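You operate a simulated robot arm through the tools that you are given. There is no shell and no other tool.

You are at the controls of a simulated robot arm. One attempt, no reset.

TASK
Press the dough flat, move the tin aside and wipe off the ring.
Fine: press with the round tamper, wipe the sticky ring with the white cloth and put them back; the tart tin goes beside the mortar. What is to be rubbed or washed off counts as gone when no trace of it is left.
Where things are to end (x, y in the base frame): tart tin within 0.05 m of [0.72, -0.32].

The check looks at the end state, three seconds after you hand in, the way a careful person would. Anything else that was tipped, shoved, dropped, spilled or broken makes it a failure. Flat cloth is picked up by pressing the open fingertips on it (5 to 10 N) and closing them slowly along it; thin cloth reads only 2 to 8 mm in the jaws.

THE ROBOT
A 7-joint arm with a two-finger parallel gripper, fixed in place. Base frame: the origin is on the floor under the middle of its stand, x ahead of it, y to its left, z up. Lengths are in m, angles in degrees, forces in N, time in s.
With the tool pointing down near the work surface it reaches from about 0.46 to 0.92 m from the base axis. Its first joint turns from -115.0 to 115.0 degrees. Payload 3.91 kg.
Tool frame: the origin (TCP) lies between the finger pads and is the grasp point; the fingertips stand 0.03 m ahead of it; z points along the fingers, y is the line along which they close. Largest opening 0.11 m; finger width 0.02, thickness 0.01; the body of the gripper, 0.048 by 0.112 m, starts 0.055 m behind the TCP.
Orientation is told as [roll, pitch, yaw] about the base's x, y, z axes, in that order, counted from this pose: with the fingers straight down and closing along the base's y, the tool's x points along the base's -x, its y along +y and its z along -z.

THE INTERFACE
- The arm moves only by the tool arm_command. Its argument "targets" is a list of rows, each a list of 7 numbers: the turn, a rotation vector about the base's x, y, z in degrees, then the shift along the base's x, y, z in m, then the finger opening in m, from 0 to 0.11. In form: [[rx, ry, rz, x, y, z, jaw], ...]. A call has 1 to 20 rows; each row is the pose to reach, as a shift and turn from the pose commanded when the call began. Each row takes 0.2 s and may step no farther than 0.05 m and 8.6 degrees from the row before; otherwise, or with a gripper value out of range, the whole call is refused. Where a pose cannot be reached the arm comes as near as it can. A force on the tool above 40 N (or 10 N above the force at the start of the call, whichever is more), or a blocked arm, ends the call early, and 0.2 s more pass. Each finger travels about 0.153 m/s and halts on what it meets, pressing with about 39 N; the grip force reading is that of the motor and also rises with nothing between the fingers. The clock runs only during rows and for 0.2 s after the last one: add rows that repeat a pose to give the fingers time. The reply holds the time, the measured pose of the TCP, the force on the tool along the base axes, the opening and the grip force, in the units named above and with some noise, with the torque about the TCP (base axes, N m) and any sound that the robot's microphone picked up, and new pictures: "views" is both (left out), scene, wrist or none.
- Cameras (640 x 400 px; columns grow to the right, rows downward): "scene" is fixed at [0.399, -0.498, 1.6309]; the picture's right is [0.95, -0.31, 0.00], its down [-0.24, -0.76, -0.61] and it looks along [0.19, 0.58, -0.80] (base axes); focal length 326 px, centre (320, 200). "wrist" rides on the gripper at [0.072, 0.017, -0.103] in the tool frame; the picture's right is [-0.23, 0.97, 0.00], its down [-0.76, -0.18, -0.62] and it looks along [-0.61, -0.14, 0.78] (tool axes); focal length 222 px, centre (320, 200). There is no depth. A picture from a camera that has moved, and an enlarged one, comes with that camera's place and axes in the base frame and with its lens. The place of the scene camera against the robot may be out by one fixed shift of up to 0.012 m in any direction.
- lift_body(by): slides the trunk up (or, below 0, down) by that many m; the arm rides with it, the base frame stays. It gives what a move gives, with no picture.
- zoom(camera, box): a new picture of the part [left, top, right, bottom] of that camera's present view, enlarged. The clock stands still meanwhile.
- close_job(): hands the job in; it is judged then, once.

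Places have to be worked out from the pictures, the camera data and where the tool is seen. Open the gripper and draw the arm clear of the work before you hand the job in, unless the task says otherwise.

The tools are called after "Request:" as a command line: name --pt "numbers of a row" for each row, then --argument value for the rest, lists and objects as JSON in quotes. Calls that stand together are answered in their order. arm_command: Moves the arm, as the interface text tells. Its arguments: {"type":"object","properties":{"targets":{"type":"array","items":{"type":"array","items":{"type":"number"}}},"views":{"type":"string","enum":["both","scene","wrist","none"]}},"required":["targets"]} The other tools are called the same way: lift_body (by) moves the trunk up or down; zoom (camera, box) takes an enlarged picture of a part of a camera's view; close_job () hands the job in.

At the start:

```text
clock: 0.0
eef_pos: [0.5096, 0.06, 1.1871]
tcp_rot: [0.0, 0.0, 0.1]
ft_force: [-0.3, -1.3, -0.9]
wrist_torque: [-0.01, 0.01, 0.01]
gripper_width: 0.1098
gripper_force: 0.1
trunk travel left (down, up): [-0.825, 0.165]
```

scene: 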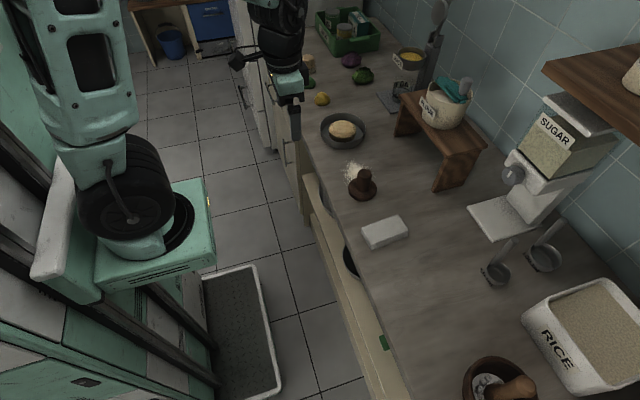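
wrist: 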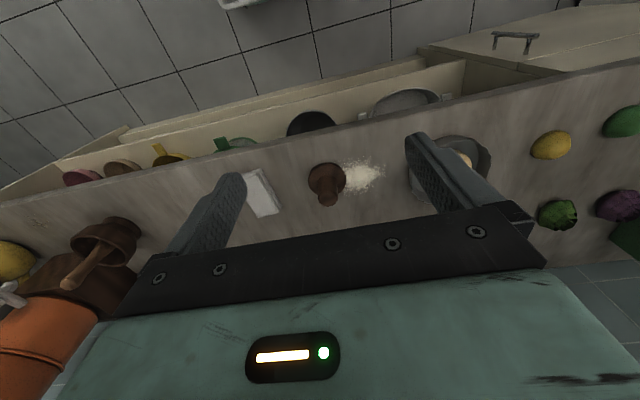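

I start by enlarging the scene view to identify the tin with dough, the tamper, the cloth and the mortar.

Request:
zoom --camera "scene" --box '[290, 80, 450, 180]'

Request:
zoom --camera "scene" --box '[320, 150, 480, 250]'

Request:
zoom --camera "scene" --box '[400, 250, 640, 400]'

Request:
zoom --camera "wrist" --box '[200, 90, 520, 290]'

```text
4.00 times, centred on (370, 130) of scene
camera zoom: at [0.399, -0.498, 1.6309], right [0.95, -0.31, 0.0], down [-0.24, -0.76, -0.61], along [0.19, 0.58, -0.8], focal length 1304 px, centre (120, 480)
```

zoom: 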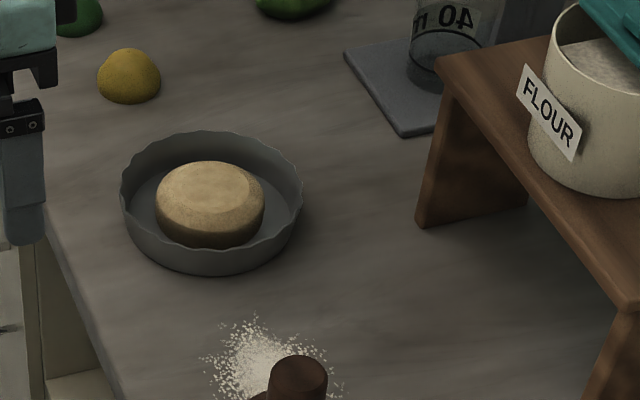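

```text
4.00 times, centred on (400, 200) of scene
camera zoom: at [0.399, -0.498, 1.6309], right [0.95, -0.31, 0.0], down [-0.24, -0.76, -0.61], along [0.19, 0.58, -0.8], focal length 1304 px, centre (0, 200)
```

zoom: 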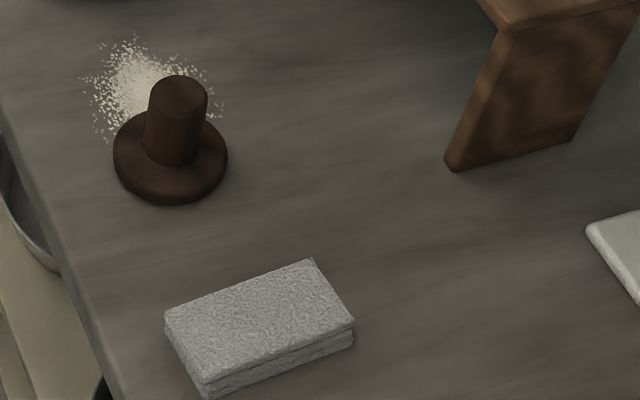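

```text
2.67 times, centred on (520, 325) of scene
camera zoom: at [0.399, -0.498, 1.6309], right [0.95, -0.31, 0.0], down [-0.24, -0.76, -0.61], along [0.19, 0.58, -0.8], focal length 870 px, centre (-213, -133)
```

zoom: 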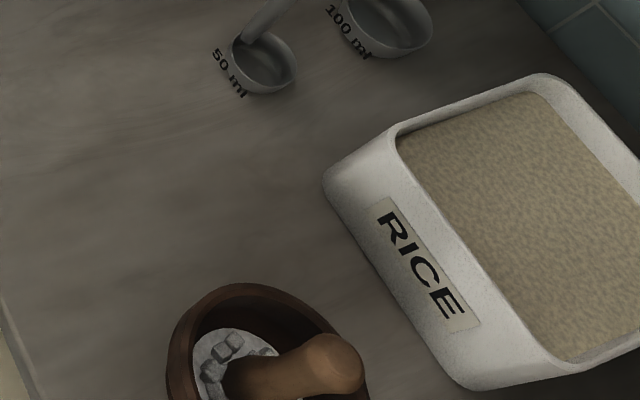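

```text
2.00 times, centred on (360, 190) of wrist
camera zoom: at [0.4355, 0.0764, 1.291], right [0.23, 0.97, 0.0], down [0.76, -0.18, 0.62], along [0.61, -0.14, -0.78], focal length 444 px, centre (240, 220)
```

zoom: 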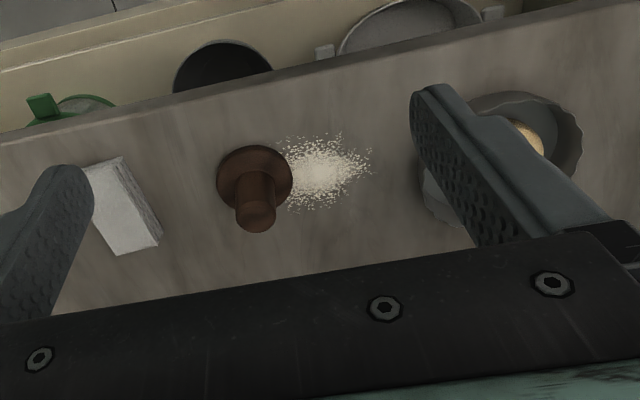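

The tamper stands near (0.70, 0.03), the cloth near (0.70, -0.12), the tin near (0.74, 0.29) and the mortar near (0.76, -0.51), with the counter at about z 0.88. I move left toward the tin for a closer wrist view of it.

Request:
arm_command --pt "0 0 0 0 0.05 0 0.11" --pt "0 0 0 0 0.1 0 0.11" --pt "0 0 0 0 0.15 0 0.11" --pt "0 0 0 0 0.2 0 0.11" --pt "0 0 0 0 0.23 0 0.11" --pt "0 0 0 0 0.23 0 0.11" --views "both"

```text
clock: 1.4
eef_pos: [0.511, 0.2905, 1.1901]
tcp_rot: [0.0, 0.0, 0.0]
ft_force: [0.2, -0.7, 0.0]
wrist_torque: [0.02, -0.05, 0.0]
gripper_width: 0.11
gripper_force: 0.1
trunk travel left (down, up): [-0.825, 0.165]
camera wrist: at [0.4385, 0.3074, 1.2935], right [0.23, 0.97, 0.0], down [0.76, -0.18, 0.62], along [0.61, -0.14, -0.78], focal length 222 px, centre (320, 200)
```

scene: 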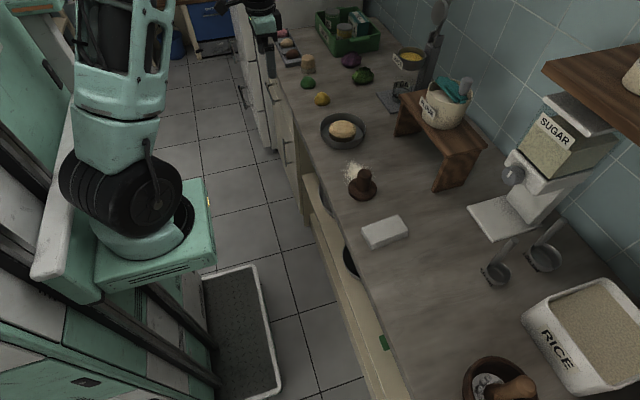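
wrist: 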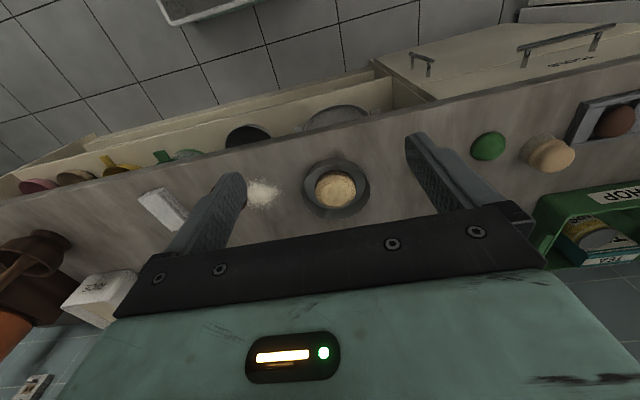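

The tin is now centred between the fingers in the wrist view. I enlarge it to read its centre and size.

Request:
zoom --camera "wrist" --box '[256, 140, 416, 240]'

Request:
zoom --camera "scene" --box '[300, 95, 388, 150]'

```text
4.00 times, centred on (336, 190) of wrist
camera zoom: at [0.4385, 0.3074, 1.2935], right [0.23, 0.97, 0.0], down [0.76, -0.18, 0.62], along [0.61, -0.14, -0.78], focal length 888 px, centre (256, 240)
```

zoom: 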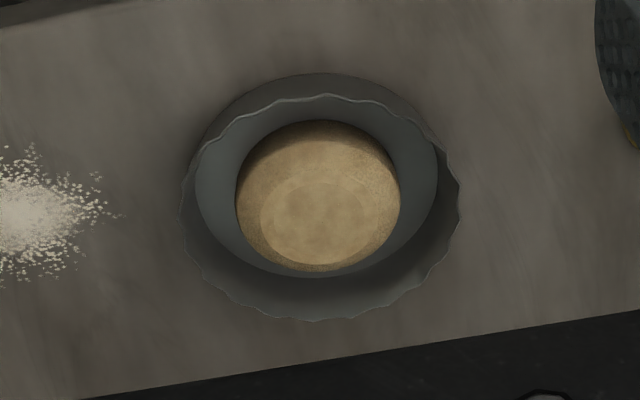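

```text
7.27 times, centred on (344, 122) of scene
camera zoom: at [0.399, -0.498, 1.6309], right [0.95, -0.31, 0.0], down [-0.24, -0.76, -0.61], along [0.19, 0.58, -0.8], focal length 2371 px, centre (146, 764)
```

zoom: 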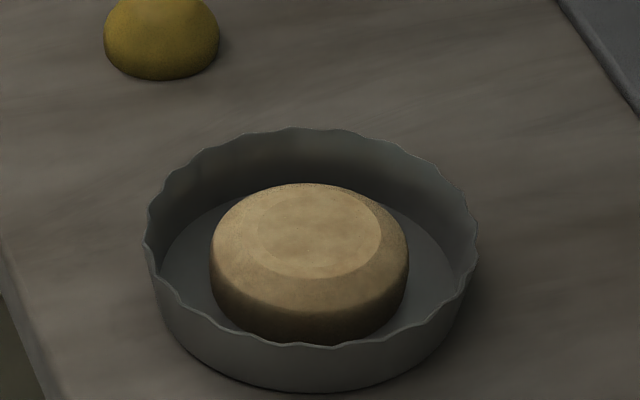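

The tin is about 0.15 m across at the rim, with a thick dough disc inside. I go back toward the tamper, lower and close behind it, to triangulate its place and the counter height.

Request:
arm_command --pt "0 0 0 0.008 -0.043 -0.018 0.11" --pt "0 0 0 0.016 -0.086 -0.036 0.11" --pt "0 0 0 0.024 -0.129 -0.054 0.11" --pt "0 0 0 0.032 -0.172 -0.072 0.11" --pt "0 0 0 0.04 -0.215 -0.09 0.11" --pt "0 0 0 0.05 -0.255 -0.11 0.11" --pt "0 0 0 0.05 -0.255 -0.11 0.11" --views "both"

```text
clock: 3.0
eef_pos: [0.5557, 0.0324, 1.0772]
tcp_rot: [-0.1, 0.0, 0.0]
ft_force: [0.9, 0.7, 1.0]
wrist_torque: [-0.01, 0.04, 0.01]
gripper_width: 0.1099
gripper_force: 0.1
trunk travel left (down, up): [-0.825, 0.165]
camera wrist: at [0.4838, 0.0506, 1.1798], right [0.23, 0.97, 0.0], down [0.76, -0.18, 0.62], along [0.61, -0.14, -0.78], focal length 222 px, centre (320, 200)
```

scene: 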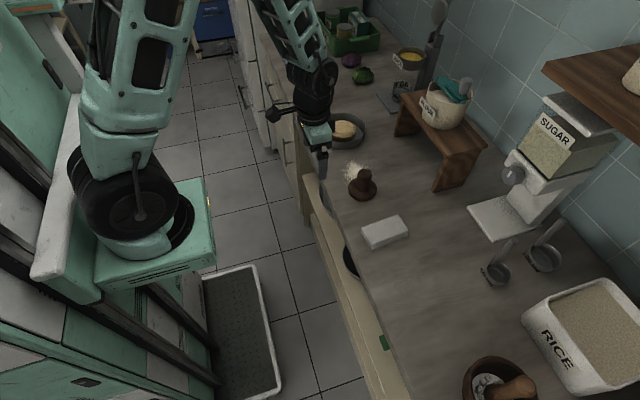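
wrist: 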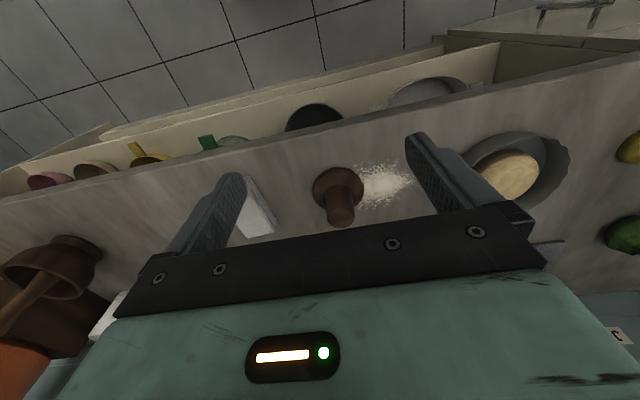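

Request:
zoom --camera "wrist" --box '[240, 140, 400, 240]'

Request:
zoom --camera "wrist" --box '[0, 160, 320, 360]'

Request:
zoom --camera "wrist" --box '[440, 110, 600, 210]'

```text
4.00 times, centred on (320, 190) of wrist
camera zoom: at [0.4838, 0.0506, 1.1798], right [0.23, 0.97, 0.0], down [0.76, -0.18, 0.62], along [0.61, -0.14, -0.78], focal length 888 px, centre (320, 240)
```

zoom: 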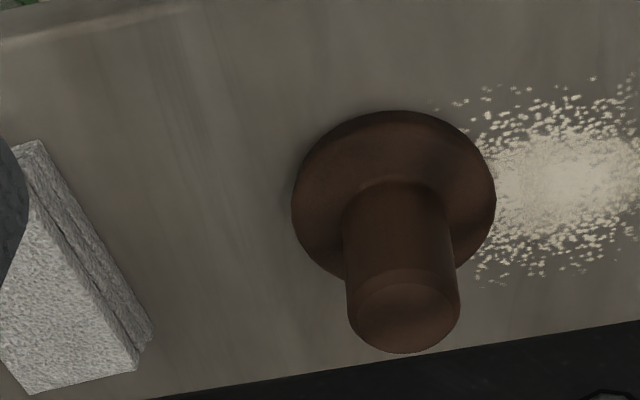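

```text
2.00 times, centred on (160, 260) of wrist
camera zoom: at [0.4838, 0.0506, 1.1798], right [0.23, 0.97, 0.0], down [0.76, -0.18, 0.62], along [0.61, -0.14, -0.78], focal length 444 px, centre (640, 80)
```

zoom: 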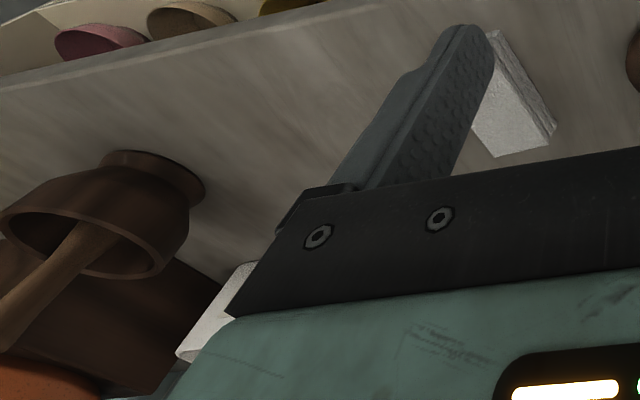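

```text
4.00 times, centred on (520, 160) of wrist
camera zoom: at [0.4838, 0.0506, 1.1798], right [0.23, 0.97, 0.0], down [0.76, -0.18, 0.62], along [0.61, -0.14, -0.78], focal length 888 px, centre (-480, 360)
```

zoom: 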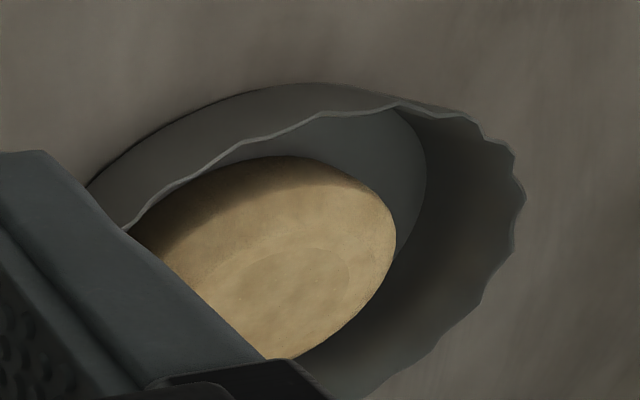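

The tamper axis comes out near (0.703, 0.031) with its knob top around z 0.95, and the gap to the cloth is clear around y = -0.05. I'll measure the counter height by touch there with the fingers closed, first moving above the spot.

Request:
arm_command --pt "0 0 0 0.02 -0.03 -0.02 0.06" --pt "0 0 0 0.045 -0.06 -0.045 0.02" --pt "0 0 0 0.075 -0.082 -0.075 0.0" --pt "0 0 0 0.1 -0.082 -0.11 0.0" --pt "0 0 0 0.1 -0.082 -0.13 0.0" --pt "0 0 0 0.1 -0.082 -0.14 0.0" --pt "0 0 0 0.1 -0.082 -0.14 0.0" --views "both"

```text
clock: 4.6
eef_pos: [0.6613, -0.0496, 0.939]
tcp_rot: [0.0, 0.0, 0.0]
ft_force: [0.3, -0.2, 0.0]
wrist_torque: [0.0, 0.0, 0.03]
gripper_width: 0.0001
gripper_force: 38.3
trunk travel left (down, up): [-0.825, 0.165]
camera wrist: at [0.5886, -0.0316, 1.043], right [0.23, 0.97, 0.0], down [0.76, -0.18, 0.62], along [0.61, -0.14, -0.78], focal length 222 px, centre (320, 200)
```

scene: 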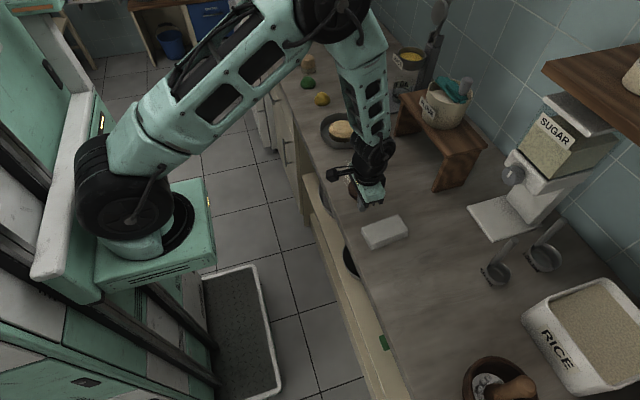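
wrist: 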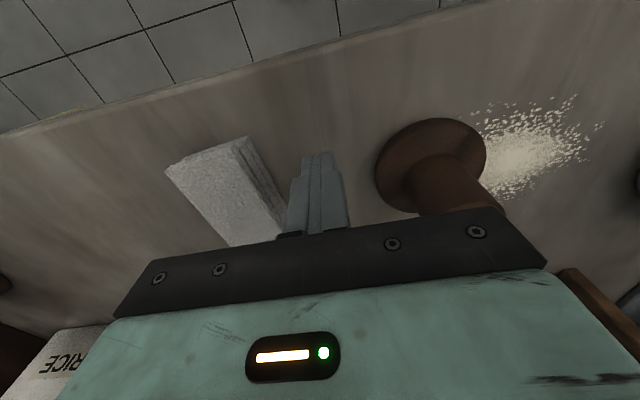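

The fingertips are at z ≈ 0.909 over bare counter. I step down in 2 to 4 mm steps until there is contact.

Request:
arm_command --pt "0 0 0 0 0 -0.005 0.0" --pt "0 0 0 0 0 -0.01 0.0" --pt "0 0 0 0 0 -0.014 0.0" --pt "0 0 0 0 0 -0.018 0.0" --pt "0 0 0 0 0 -0.021 0.0" --pt "0 0 0 0 0 -0.024 0.0" --views "wrist"

Request:
zoom --camera "wrist" --box '[140, 110, 300, 210]'

```text
clock: 6.0
eef_pos: [0.6591, -0.0489, 0.9127]
tcp_rot: [0.0, -0.1, 0.0]
ft_force: [-0.4, 0.3, 0.6]
wrist_torque: [-0.01, 0.01, 0.01]
gripper_width: 0.0
gripper_force: 37.8
trunk travel left (down, up): [-0.825, 0.165]
camera wrist: at [0.5857, -0.0315, 1.0167], right [0.23, 0.97, 0.0], down [0.76, -0.18, 0.62], along [0.61, -0.14, -0.78], focal length 222 px, centre (320, 200)
```

wrist: 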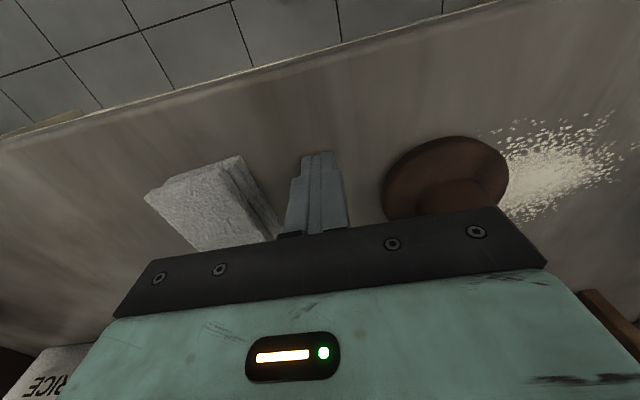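

```text
4.00 times, centred on (220, 160) of wrist
camera zoom: at [0.5857, -0.0315, 1.0167], right [0.23, 0.97, 0.0], down [0.76, -0.18, 0.62], along [0.61, -0.14, -0.78], focal length 888 px, centre (720, 360)
```

zoom: 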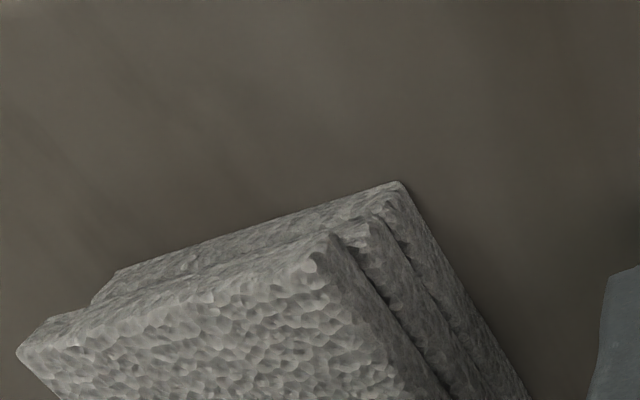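

No contact yet at fingertip z ≈ 0.883. I continue down in 2 mm steps.

Request:
arm_command --pt "0 0 0 0 0 -0.002 0.0" --pt "0 0 0 0 0 -0.004 0.0" --pt "0 0 0 0 0 -0.006 0.0" --pt "0 0 0 0 0 -0.008 0.0" --views "none"

```text
clock: 6.9
eef_pos: [0.6595, -0.049, 0.9093]
tcp_rot: [0.0, -0.2, 0.1]
ft_force: [-8.9, -1.9, 27.9]
wrist_torque: [-0.05, 0.54, 0.03]
gripper_width: 0.0002
gripper_force: 37.4
trunk travel left (down, up): [-0.825, 0.165]
stopped in row 4: the force on the tool passed its limit at 45 N (the readings are from after the stop); the commanded pose is now the measured one
```

The counter surface is at z ≈ 0.880 (contact with fingertip at about 0.880). I lift straight up, open the fingers and move behind the tamper for an exact look.

Request:
arm_command --pt "0 0 0 0 0 0.04 0.0" --pt "0 0 0 0 0 0.085 0.02" --pt "0 0 0 -0.03 0.03 0.105 0.06" --pt "0 0 0 -0.06 0.065 0.105 0.11" --pt "0 0 0 -0.06 0.08 0.105 0.11" --pt "0 0 0 -0.06 0.08 0.105 0.11" --views "wrist"

Request:
zoom --camera "wrist" --box '[240, 140, 400, 240]'

```text
clock: 8.3
eef_pos: [0.6002, 0.031, 1.0165]
tcp_rot: [0.0, -0.1, -0.1]
ft_force: [-0.8, 0.3, 0.8]
wrist_torque: [-0.01, -0.01, -0.02]
gripper_width: 0.1099
gripper_force: 0.0
trunk travel left (down, up): [-0.825, 0.165]
camera wrist: at [0.5268, 0.0476, 1.1189], right [0.23, 0.97, 0.0], down [0.76, -0.18, 0.63], along [0.61, -0.14, -0.78], focal length 222 px, centre (320, 200)
```

wrist: 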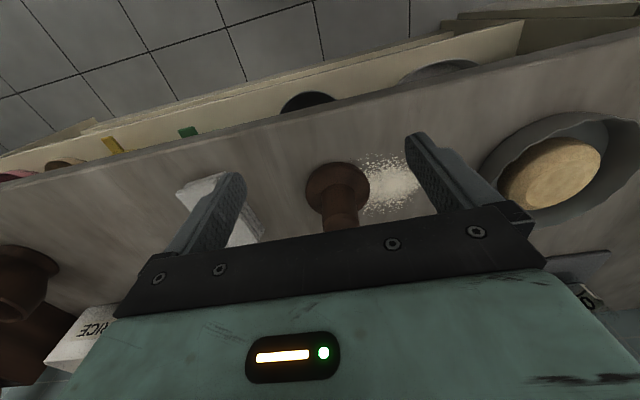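

```text
4.00 times, centred on (320, 190) of wrist
camera zoom: at [0.5268, 0.0476, 1.1189], right [0.23, 0.97, 0.0], down [0.76, -0.18, 0.63], along [0.61, -0.14, -0.78], focal length 888 px, centre (320, 240)
```

zoom: 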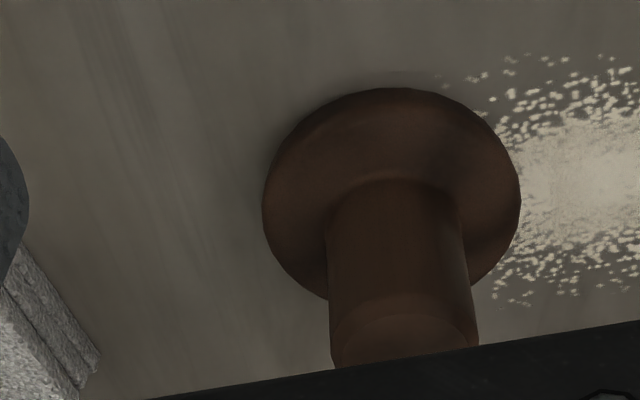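

The tamper axis is at about (0.697, 0.031), with a knob 0.04 m across, flange 0.083 m across and knob top near z 0.955. I move over it with open jaws and descend to TCP z ≈ 0.94, tips just above the flange.

Request:
arm_command --pt "0 0 0 0.048 0 0 0.11" --pt "0 0 0 0.097 0 0 0.11" --pt "0 0 0 0.097 0 -0.02 0.11" --pt "0 0 0 0.097 0 -0.04 0.11" --pt "0 0 0 0.097 0 -0.06 0.11" --pt "0 0 0 0.097 0 -0.072 0.11" --pt "0 0 0 0.097 0 -0.072 0.11" --views "both"

Request:
zoom --camera "scene" --box '[310, 140, 430, 215]'

Request:
zoom --camera "wrist" --box '[160, 120, 480, 320]'

```text
clock: 9.9
eef_pos: [0.6949, 0.0309, 0.9394]
tcp_rot: [0.0, -0.2, 0.0]
ft_force: [-0.2, -0.1, 0.7]
wrist_torque: [0.03, -0.01, 0.01]
gripper_width: 0.11
gripper_force: 0.0
trunk travel left (down, up): [-0.825, 0.165]
camera wrist: at [0.622, 0.0483, 1.0431], right [0.23, 0.97, 0.0], down [0.76, -0.18, 0.63], along [0.61, -0.14, -0.78], focal length 222 px, centre (320, 200)
```

scene: 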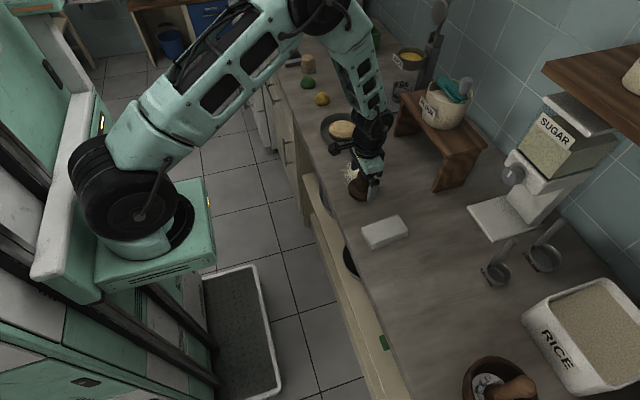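
wrist: 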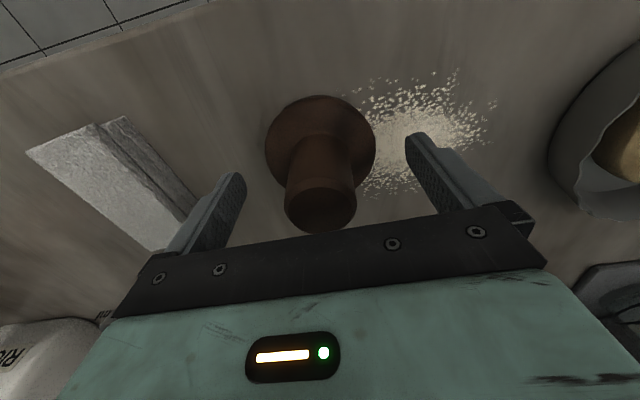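

```text
5.33 times, centred on (370, 178) of scene
camera zoom: at [0.399, -0.498, 1.6309], right [0.95, -0.31, 0.0], down [-0.24, -0.76, -0.61], along [0.19, 0.58, -0.8], focal length 1739 px, centre (53, 320)
```

zoom: 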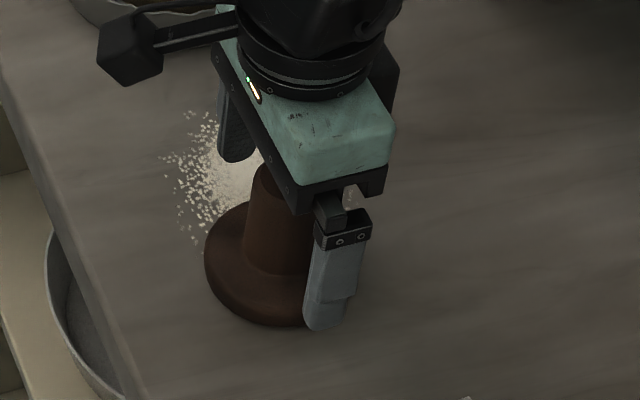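

```text
2.00 times, centred on (320, 220) of wrist
camera zoom: at [0.622, 0.0483, 1.0431], right [0.23, 0.97, 0.0], down [0.76, -0.18, 0.63], along [0.61, -0.14, -0.78], focal length 444 px, centre (320, 160)
```

zoom: 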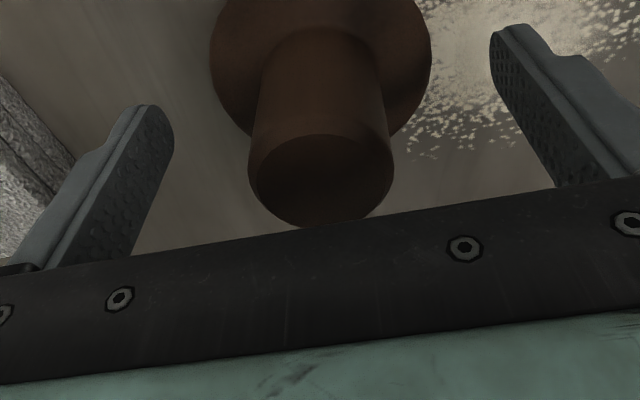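

The knob top is centred under the tool (about x 0.698, y 0.030) and the tips clear the flange. I close on the knob gradually.

Request:
arm_command --pt "0 0 0 0.001 -0.001 0 0.08" --pt "0 0 0 0.002 -0.001 0 0.06" --pt "0 0 0 0.002 -0.001 0 0.048" --pt "0 0 0 0.002 -0.001 0 0.042" --pt "0 0 0 0.002 -0.001 0 0.036" --pt "0 0 0 0.002 -0.001 0 0.03" --pt "0 0 0 0.002 -0.001 0 0.0" --pt "0 0 0 0.002 -0.001 0 0.0" --views "wrist"

Request:
zoom --camera "wrist" --box '[160, 80, 480, 280]'

```text
clock: 11.7
eef_pos: [0.6985, 0.0292, 0.9408]
tcp_rot: [0.0, -0.3, -0.1]
ft_force: [0.3, 0.5, 0.2]
wrist_torque: [0.0, 0.0, -0.03]
gripper_width: 0.0392
gripper_force: 39.5
trunk travel left (down, up): [-0.825, 0.165]
camera wrist: at [0.625, 0.0477, 1.0441], right [0.23, 0.97, 0.0], down [0.76, -0.18, 0.63], along [0.61, -0.14, -0.78], focal length 222 px, centre (320, 200)
```

wrist: 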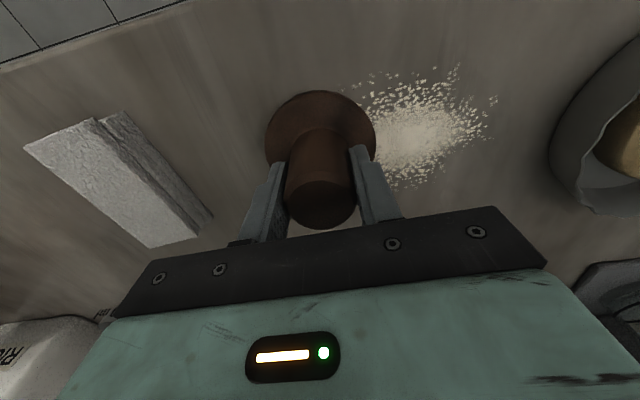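

```text
2.00 times, centred on (320, 180) of wrist
camera zoom: at [0.625, 0.0477, 1.0441], right [0.23, 0.97, 0.0], down [0.76, -0.18, 0.63], along [0.61, -0.14, -0.78], focal length 444 px, centre (320, 240)
```

zoom: 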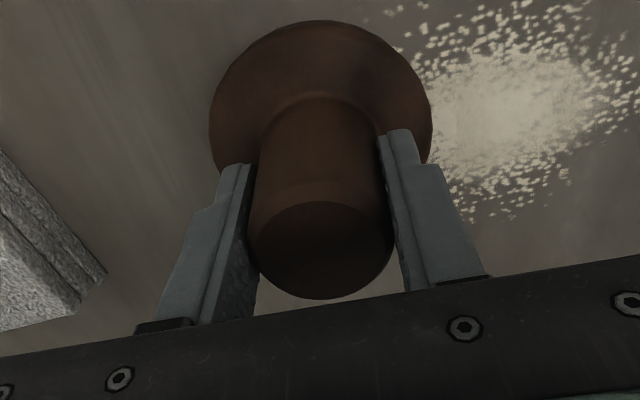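

The tamper is held (width 0.0392 m) with commanded TCP at about (0.698, 0.030, 0.942), which I note for putting it back. I lift it straight up 0.12 m and swing partway toward the tin for a look.

Request:
arm_command --pt "0 0 0 0 0 0.02 0.0" --pt "0 0 0 0 0 0.06 0.0" --pt "0 0 0 0 0 0.105 0.0" --pt "0 0 0 -0.01 0.04 0.12 0.0" --pt "0 0 0 -0.02 0.08 0.12 0.0" --pt "0 0 0 -0.03 0.12 0.12 0.0" --pt "0 0 0 -0.03 0.12 0.12 0.0" --views "both"

Request:
zoom --camera "wrist" --box '[360, 90, 600, 240]'

Request:
zoom --camera "scene" --box '[290, 85, 450, 185]'

```text
clock: 13.3
eef_pos: [0.6718, 0.1496, 1.0621]
tcp_rot: [0.0, -0.1, -0.2]
ft_force: [-1.0, 0.1, -0.6]
wrist_torque: [-0.06, -0.01, -0.02]
gripper_width: 0.0391
gripper_force: 39.2
trunk travel left (down, up): [-0.825, 0.165]
camera wrist: at [0.5978, 0.1675, 1.1652], right [0.23, 0.97, 0.0], down [0.76, -0.18, 0.63], along [0.61, -0.14, -0.78], focal length 222 px, centre (320, 200)
```

scene: 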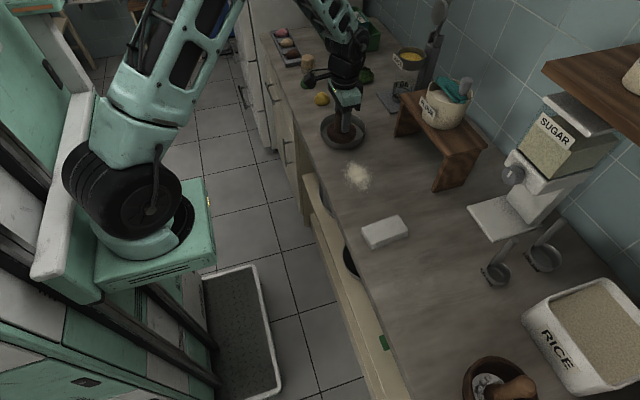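
wrist: 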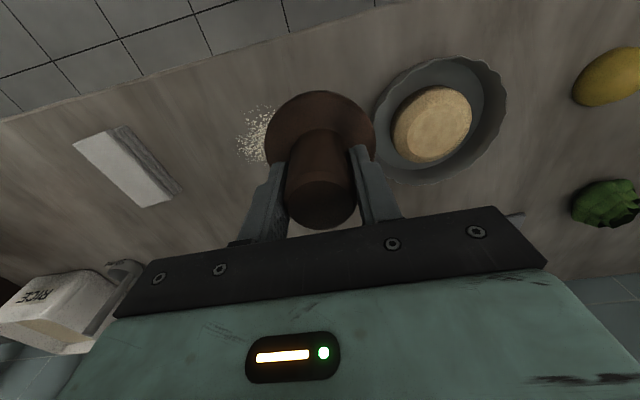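

```text
2.67 times, centred on (480, 165) of wrist
camera zoom: at [0.5978, 0.1675, 1.1652], right [0.23, 0.97, 0.0], down [0.76, -0.18, 0.63], along [0.61, -0.14, -0.78], focal length 592 px, centre (-107, 293)
```

zoom: 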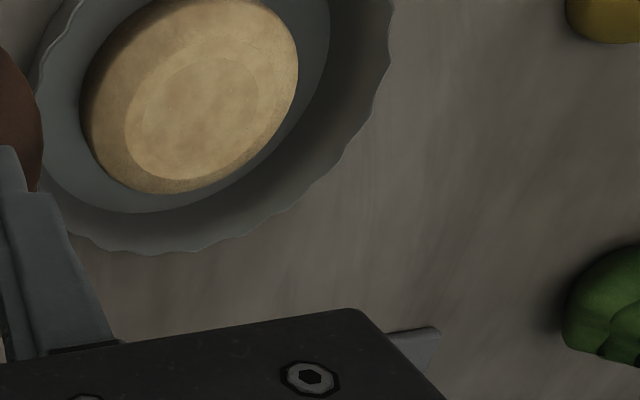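

```text
4.00 times, centred on (370, 135) of scene
camera zoom: at [0.399, -0.498, 1.6309], right [0.95, -0.31, 0.0], down [-0.24, -0.76, -0.61], along [0.19, 0.58, -0.8], focal length 1304 px, centre (120, 460)
```

zoom: 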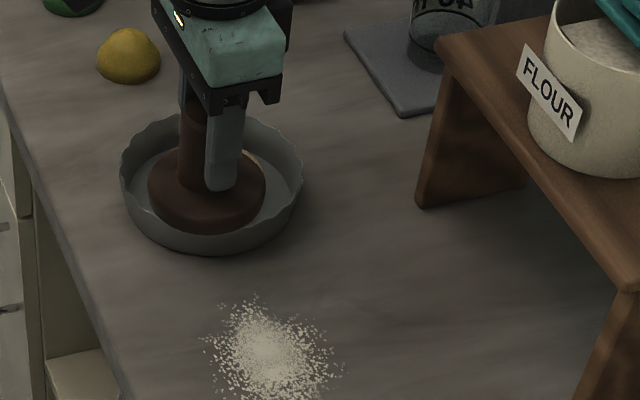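

The dough centre works out at about (0.72, 0.277). I move the tamper over it, still high, and check alignment in both views.

Request:
arm_command --pt "0 0 0 0.015 0.045 0 0.0" --pt "0 0 0 0.035 0.085 0 0.0" --pt "0 0 0 0.0515 0.127 0 0.0" --pt "0 0 0 0.0515 0.127 -0.02 0.0" --pt "0 0 0 0.0515 0.127 -0.03 0.0" --pt "0 0 0 0.0515 0.127 -0.03 0.0" --views "both"

Request:
zoom --camera "wrist" --box '[200, 60, 440, 210]'

Request:
zoom --camera "scene" --box '[300, 80, 396, 140]'

```text
clock: 14.7
eef_pos: [0.7218, 0.2779, 1.0301]
tcp_rot: [0.0, -0.3, 0.0]
ft_force: [-0.2, 0.1, -0.5]
wrist_torque: [0.04, 0.01, -0.02]
gripper_width: 0.0389
gripper_force: 39.0
trunk travel left (down, up): [-0.825, 0.165]
camera wrist: at [0.649, 0.295, 1.1329], right [0.23, 0.97, 0.0], down [0.76, -0.18, 0.63], along [0.61, -0.14, -0.78], focal length 222 px, centre (320, 200)
```

scene: 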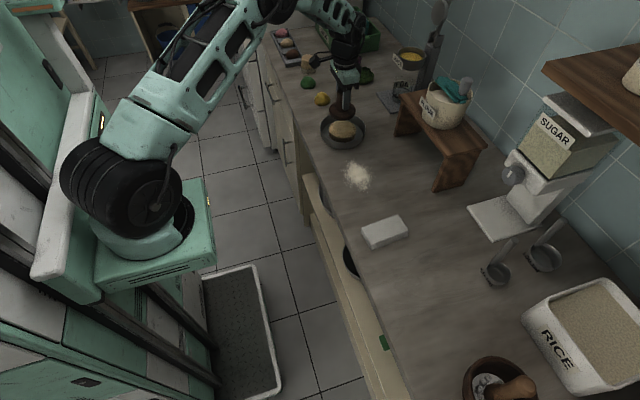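
wrist: 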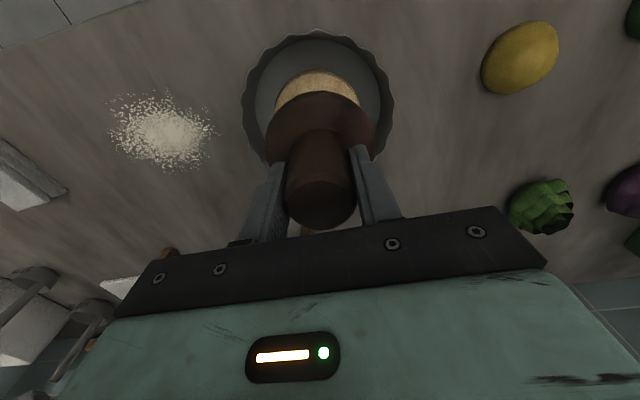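

```text
2.67 times, centred on (320, 135) of wrist
camera zoom: at [0.649, 0.295, 1.1329], right [0.23, 0.97, 0.0], down [0.76, -0.18, 0.63], along [0.61, -0.14, -0.78], focal length 592 px, centre (320, 373)
```

zoom: 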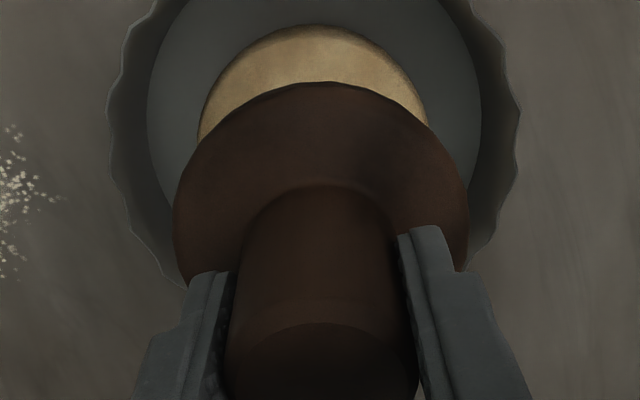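

```text
6.67 times, centred on (348, 110) of scene
camera zoom: at [0.399, -0.498, 1.6309], right [0.95, -0.31, 0.0], down [-0.24, -0.76, -0.61], along [0.19, 0.58, -0.8], focal length 2174 px, centre (133, 800)
```

zoom: 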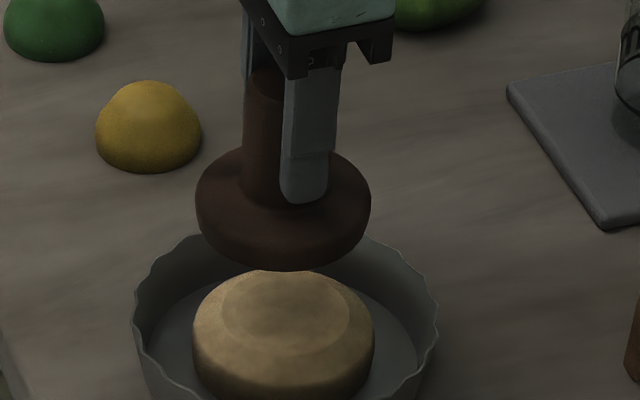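

Comparing tamper and dough in both views, the dough centre is about 4-5 mm farther in x, near (0.725, 0.276). I correct that and go down to just above the dough.

Request:
arm_command --pt "0 0 0 0.0045 -0.0013 -0.01 0.0" --pt "0 0 0 0.0045 -0.0013 -0.025 0.0" --pt "0 0 0 0.0045 -0.0013 -0.038 0.0" --pt "0 0 0 0.0045 -0.0013 -0.045 0.0" --pt "0 0 0 0.0045 -0.0013 -0.045 0.0" --views "both"

Request:
zoom --camera "wrist" --box '[200, 60, 440, 210]'

Request:
zoom --camera "scene" --box '[300, 90, 396, 150]'

```text
clock: 15.9
eef_pos: [0.7244, 0.2745, 0.9866]
tcp_rot: [0.0, -0.2, 0.0]
ft_force: [0.0, 0.6, -1.6]
wrist_torque: [-0.01, 0.01, 0.01]
gripper_width: 0.0392
gripper_force: 38.8
trunk travel left (down, up): [-0.825, 0.165]
camera wrist: at [0.6522, 0.2933, 1.0897], right [0.23, 0.97, 0.0], down [0.76, -0.18, 0.63], along [0.61, -0.14, -0.78], focal length 222 px, centre (320, 200)
```

scene: 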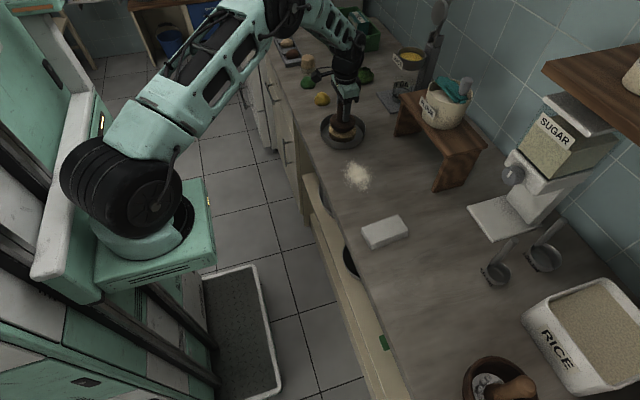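
wrist: 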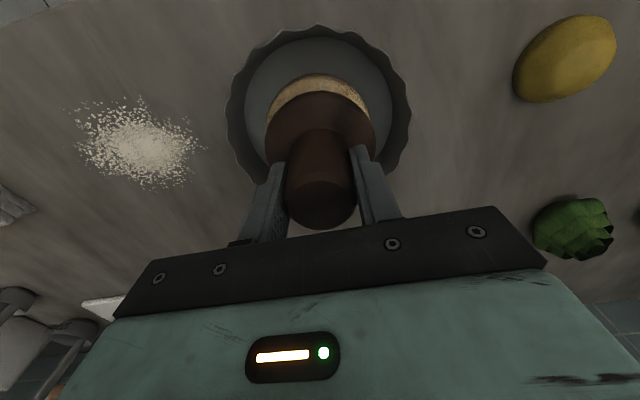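

```text
2.67 times, centred on (320, 135) of wrist
camera zoom: at [0.6522, 0.2933, 1.0897], right [0.23, 0.97, 0.0], down [0.76, -0.18, 0.63], along [0.61, -0.14, -0.78], focal length 592 px, centre (320, 373)
```

zoom: 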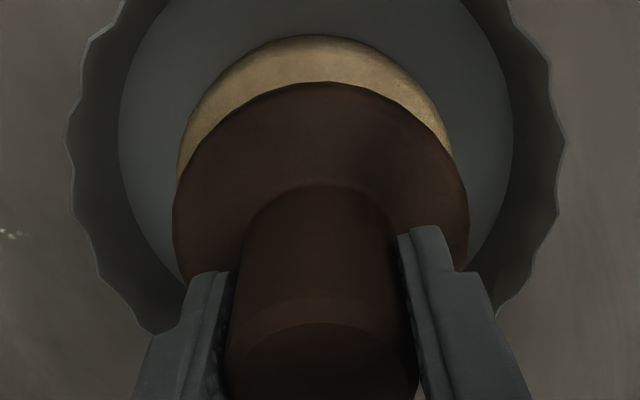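

```text
6.67 times, centred on (348, 120) of scene
camera zoom: at [0.399, -0.498, 1.6309], right [0.95, -0.31, 0.0], down [-0.24, -0.76, -0.61], along [0.19, 0.58, -0.8], focal length 2174 px, centre (133, 733)
```

zoom: 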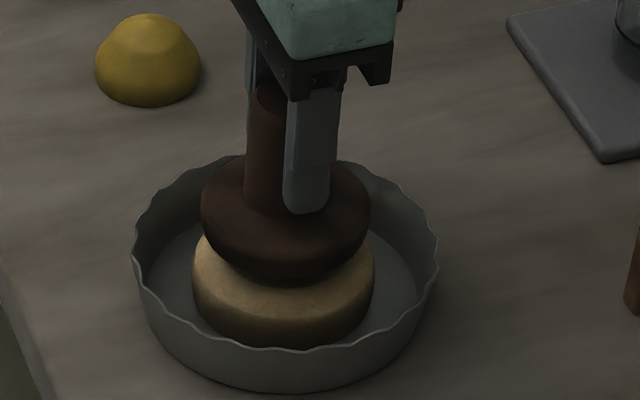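

The tamper is centred over the dough to within about 2 mm. I press down in 2 mm steps and read the force.

Request:
arm_command --pt "0 0 0 0 -0.001 -0.003 0.0" --pt "0 0 0 0 -0.001 -0.006 0.0" --pt "0 0 0 0 -0.001 -0.009 0.0" --pt "0 0 0 0 -0.001 -0.012 0.0" --pt "0 0 0 0 -0.001 -0.014 0.0" --views "scene"

Request:
zoom --camera "scene" --box '[300, 90, 396, 150]'

```text
clock: 17.1
eef_pos: [0.7255, 0.2747, 0.9718]
tcp_rot: [0.1, -0.2, 0.0]
ft_force: [-0.1, 0.1, -1.1]
wrist_torque: [0.03, 0.03, 0.03]
gripper_width: 0.039
gripper_force: 39.2
trunk travel left (down, up): [-0.825, 0.165]
```

scene: 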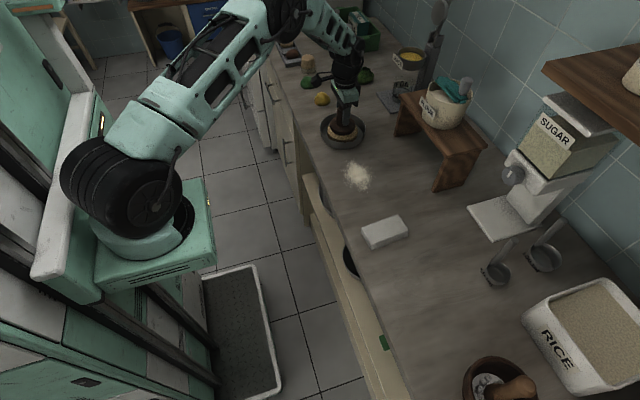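

```text
6.67 times, centred on (348, 120) of scene
camera zoom: at [0.399, -0.498, 1.6309], right [0.95, -0.31, 0.0], down [-0.24, -0.76, -0.61], along [0.19, 0.58, -0.8], focal length 2174 px, centre (133, 733)
```

zoom: 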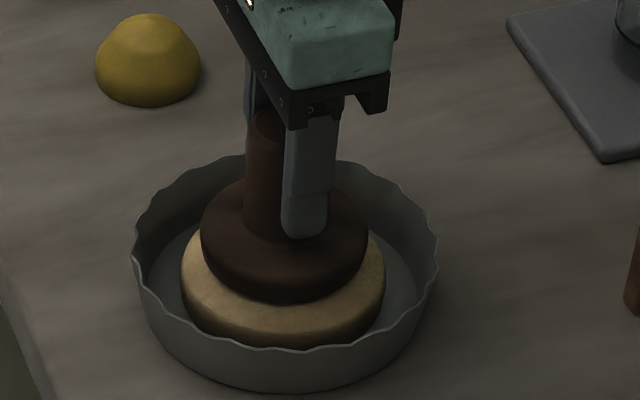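

The dough is already spreading under the tamper with no measurable force. I keep pressing in 2 mm steps.

Request:
arm_command --pt "0 0 0 0 0 -0.002 0.0" --pt "0 0 0 0 0 -0.004 0.0" --pt "0 0 0 0 0 -0.006 0.0" --pt "0 0 0 0 0 -0.008 0.0" --pt "0 0 0 0 0 -0.01 0.0" --views "scene"

Request:
zoom --camera "scene" --box '[300, 90, 396, 150]'

```text
clock: 18.3
eef_pos: [0.7258, 0.2753, 0.9626]
tcp_rot: [-0.1, -0.2, 0.0]
ft_force: [0.4, 1.0, -1.7]
wrist_torque: [0.01, -0.02, 0.02]
gripper_width: 0.0388
gripper_force: 38.9
trunk travel left (down, up): [-0.825, 0.165]
```

scene: 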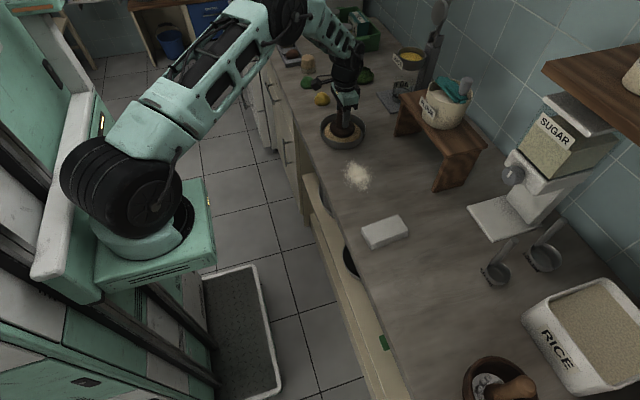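

```text
6.67 times, centred on (348, 120) of scene
camera zoom: at [0.399, -0.498, 1.6309], right [0.95, -0.31, 0.0], down [-0.24, -0.76, -0.61], along [0.19, 0.58, -0.8], focal length 2174 px, centre (133, 733)
```

zoom: 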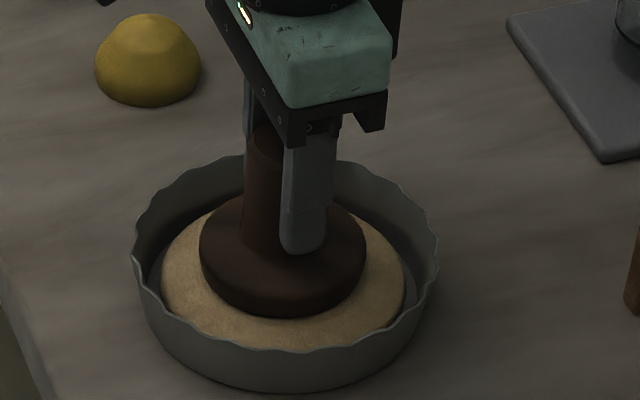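

The dough is now about 0.12 m across and still yielding with no force. I continue pressing until it resists.

Request:
arm_command --pt "0 0 0 0 0 -0.002 0.0" --pt "0 0 0 0 0 -0.004 0.0" --pt "0 0 0 0 0 -0.006 0.0" --views "scene"

Request:
zoom --camera "scene" --box '[300, 90, 396, 150]'

```text
clock: 19.1
eef_pos: [0.7258, 0.275, 0.9567]
tcp_rot: [0.0, -0.2, 0.1]
ft_force: [0.5, 2.7, 4.7]
wrist_torque: [0.13, 0.01, 0.0]
gripper_width: 0.0388
gripper_force: 39.0
trunk travel left (down, up): [-0.825, 0.165]
```

scene: 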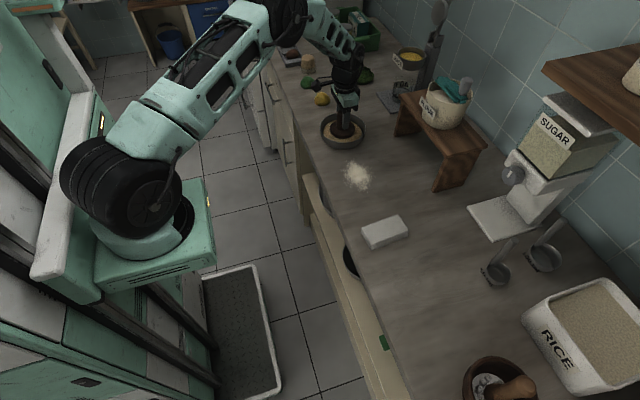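

```text
6.67 times, centred on (348, 120) of scene
camera zoom: at [0.399, -0.498, 1.6309], right [0.95, -0.31, 0.0], down [-0.24, -0.76, -0.61], along [0.19, 0.58, -0.8], focal length 2174 px, centre (133, 733)
```

zoom: 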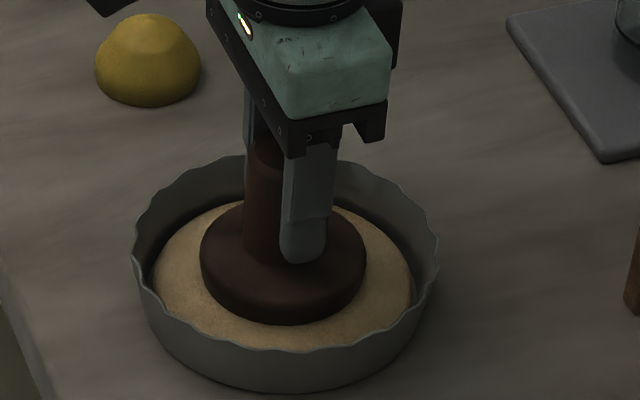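

Resistance has started (about 5 N) and the dough nearly fills the tin floor. I press on gently in 1 mm steps to firm it down.

Request:
arm_command --pt "0 0 0 0 0 -0.001 0.0" --pt "0 0 0 0 0 -0.002 0.0" --pt "0 0 0 0 0 -0.003 0.0" --pt "0 0 0 0 0 -0.003 0.0" --views "scene"

Request:
zoom --camera "scene" --box '[300, 90, 396, 150]'

```text
clock: 20.1
eef_pos: [0.7259, 0.2751, 0.9557]
tcp_rot: [0.1, -0.3, 0.0]
ft_force: [-4.2, 0.3, 26.7]
wrist_torque: [-0.07, 0.32, -0.1]
gripper_width: 0.0384
gripper_force: 39.3
trunk travel left (down, up): [-0.825, 0.165]
```

scene: 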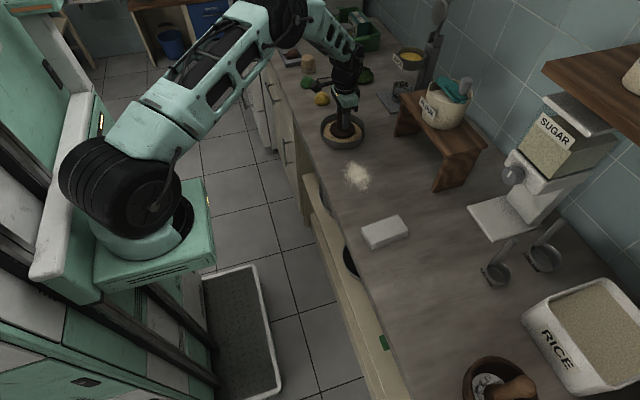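

```text
6.67 times, centred on (348, 120) of scene
camera zoom: at [0.399, -0.498, 1.6309], right [0.95, -0.31, 0.0], down [-0.24, -0.76, -0.61], along [0.19, 0.58, -0.8], focal length 2174 px, centre (133, 733)
```

zoom: 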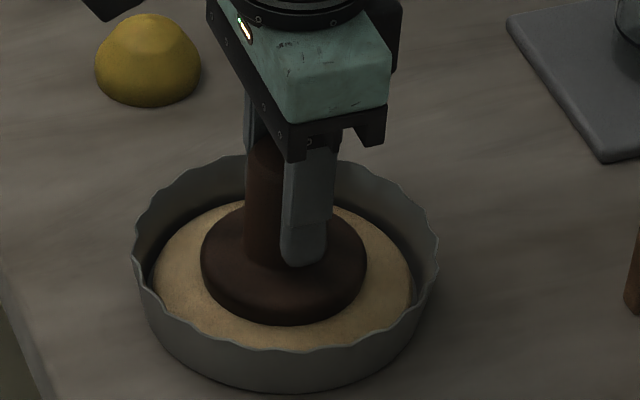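

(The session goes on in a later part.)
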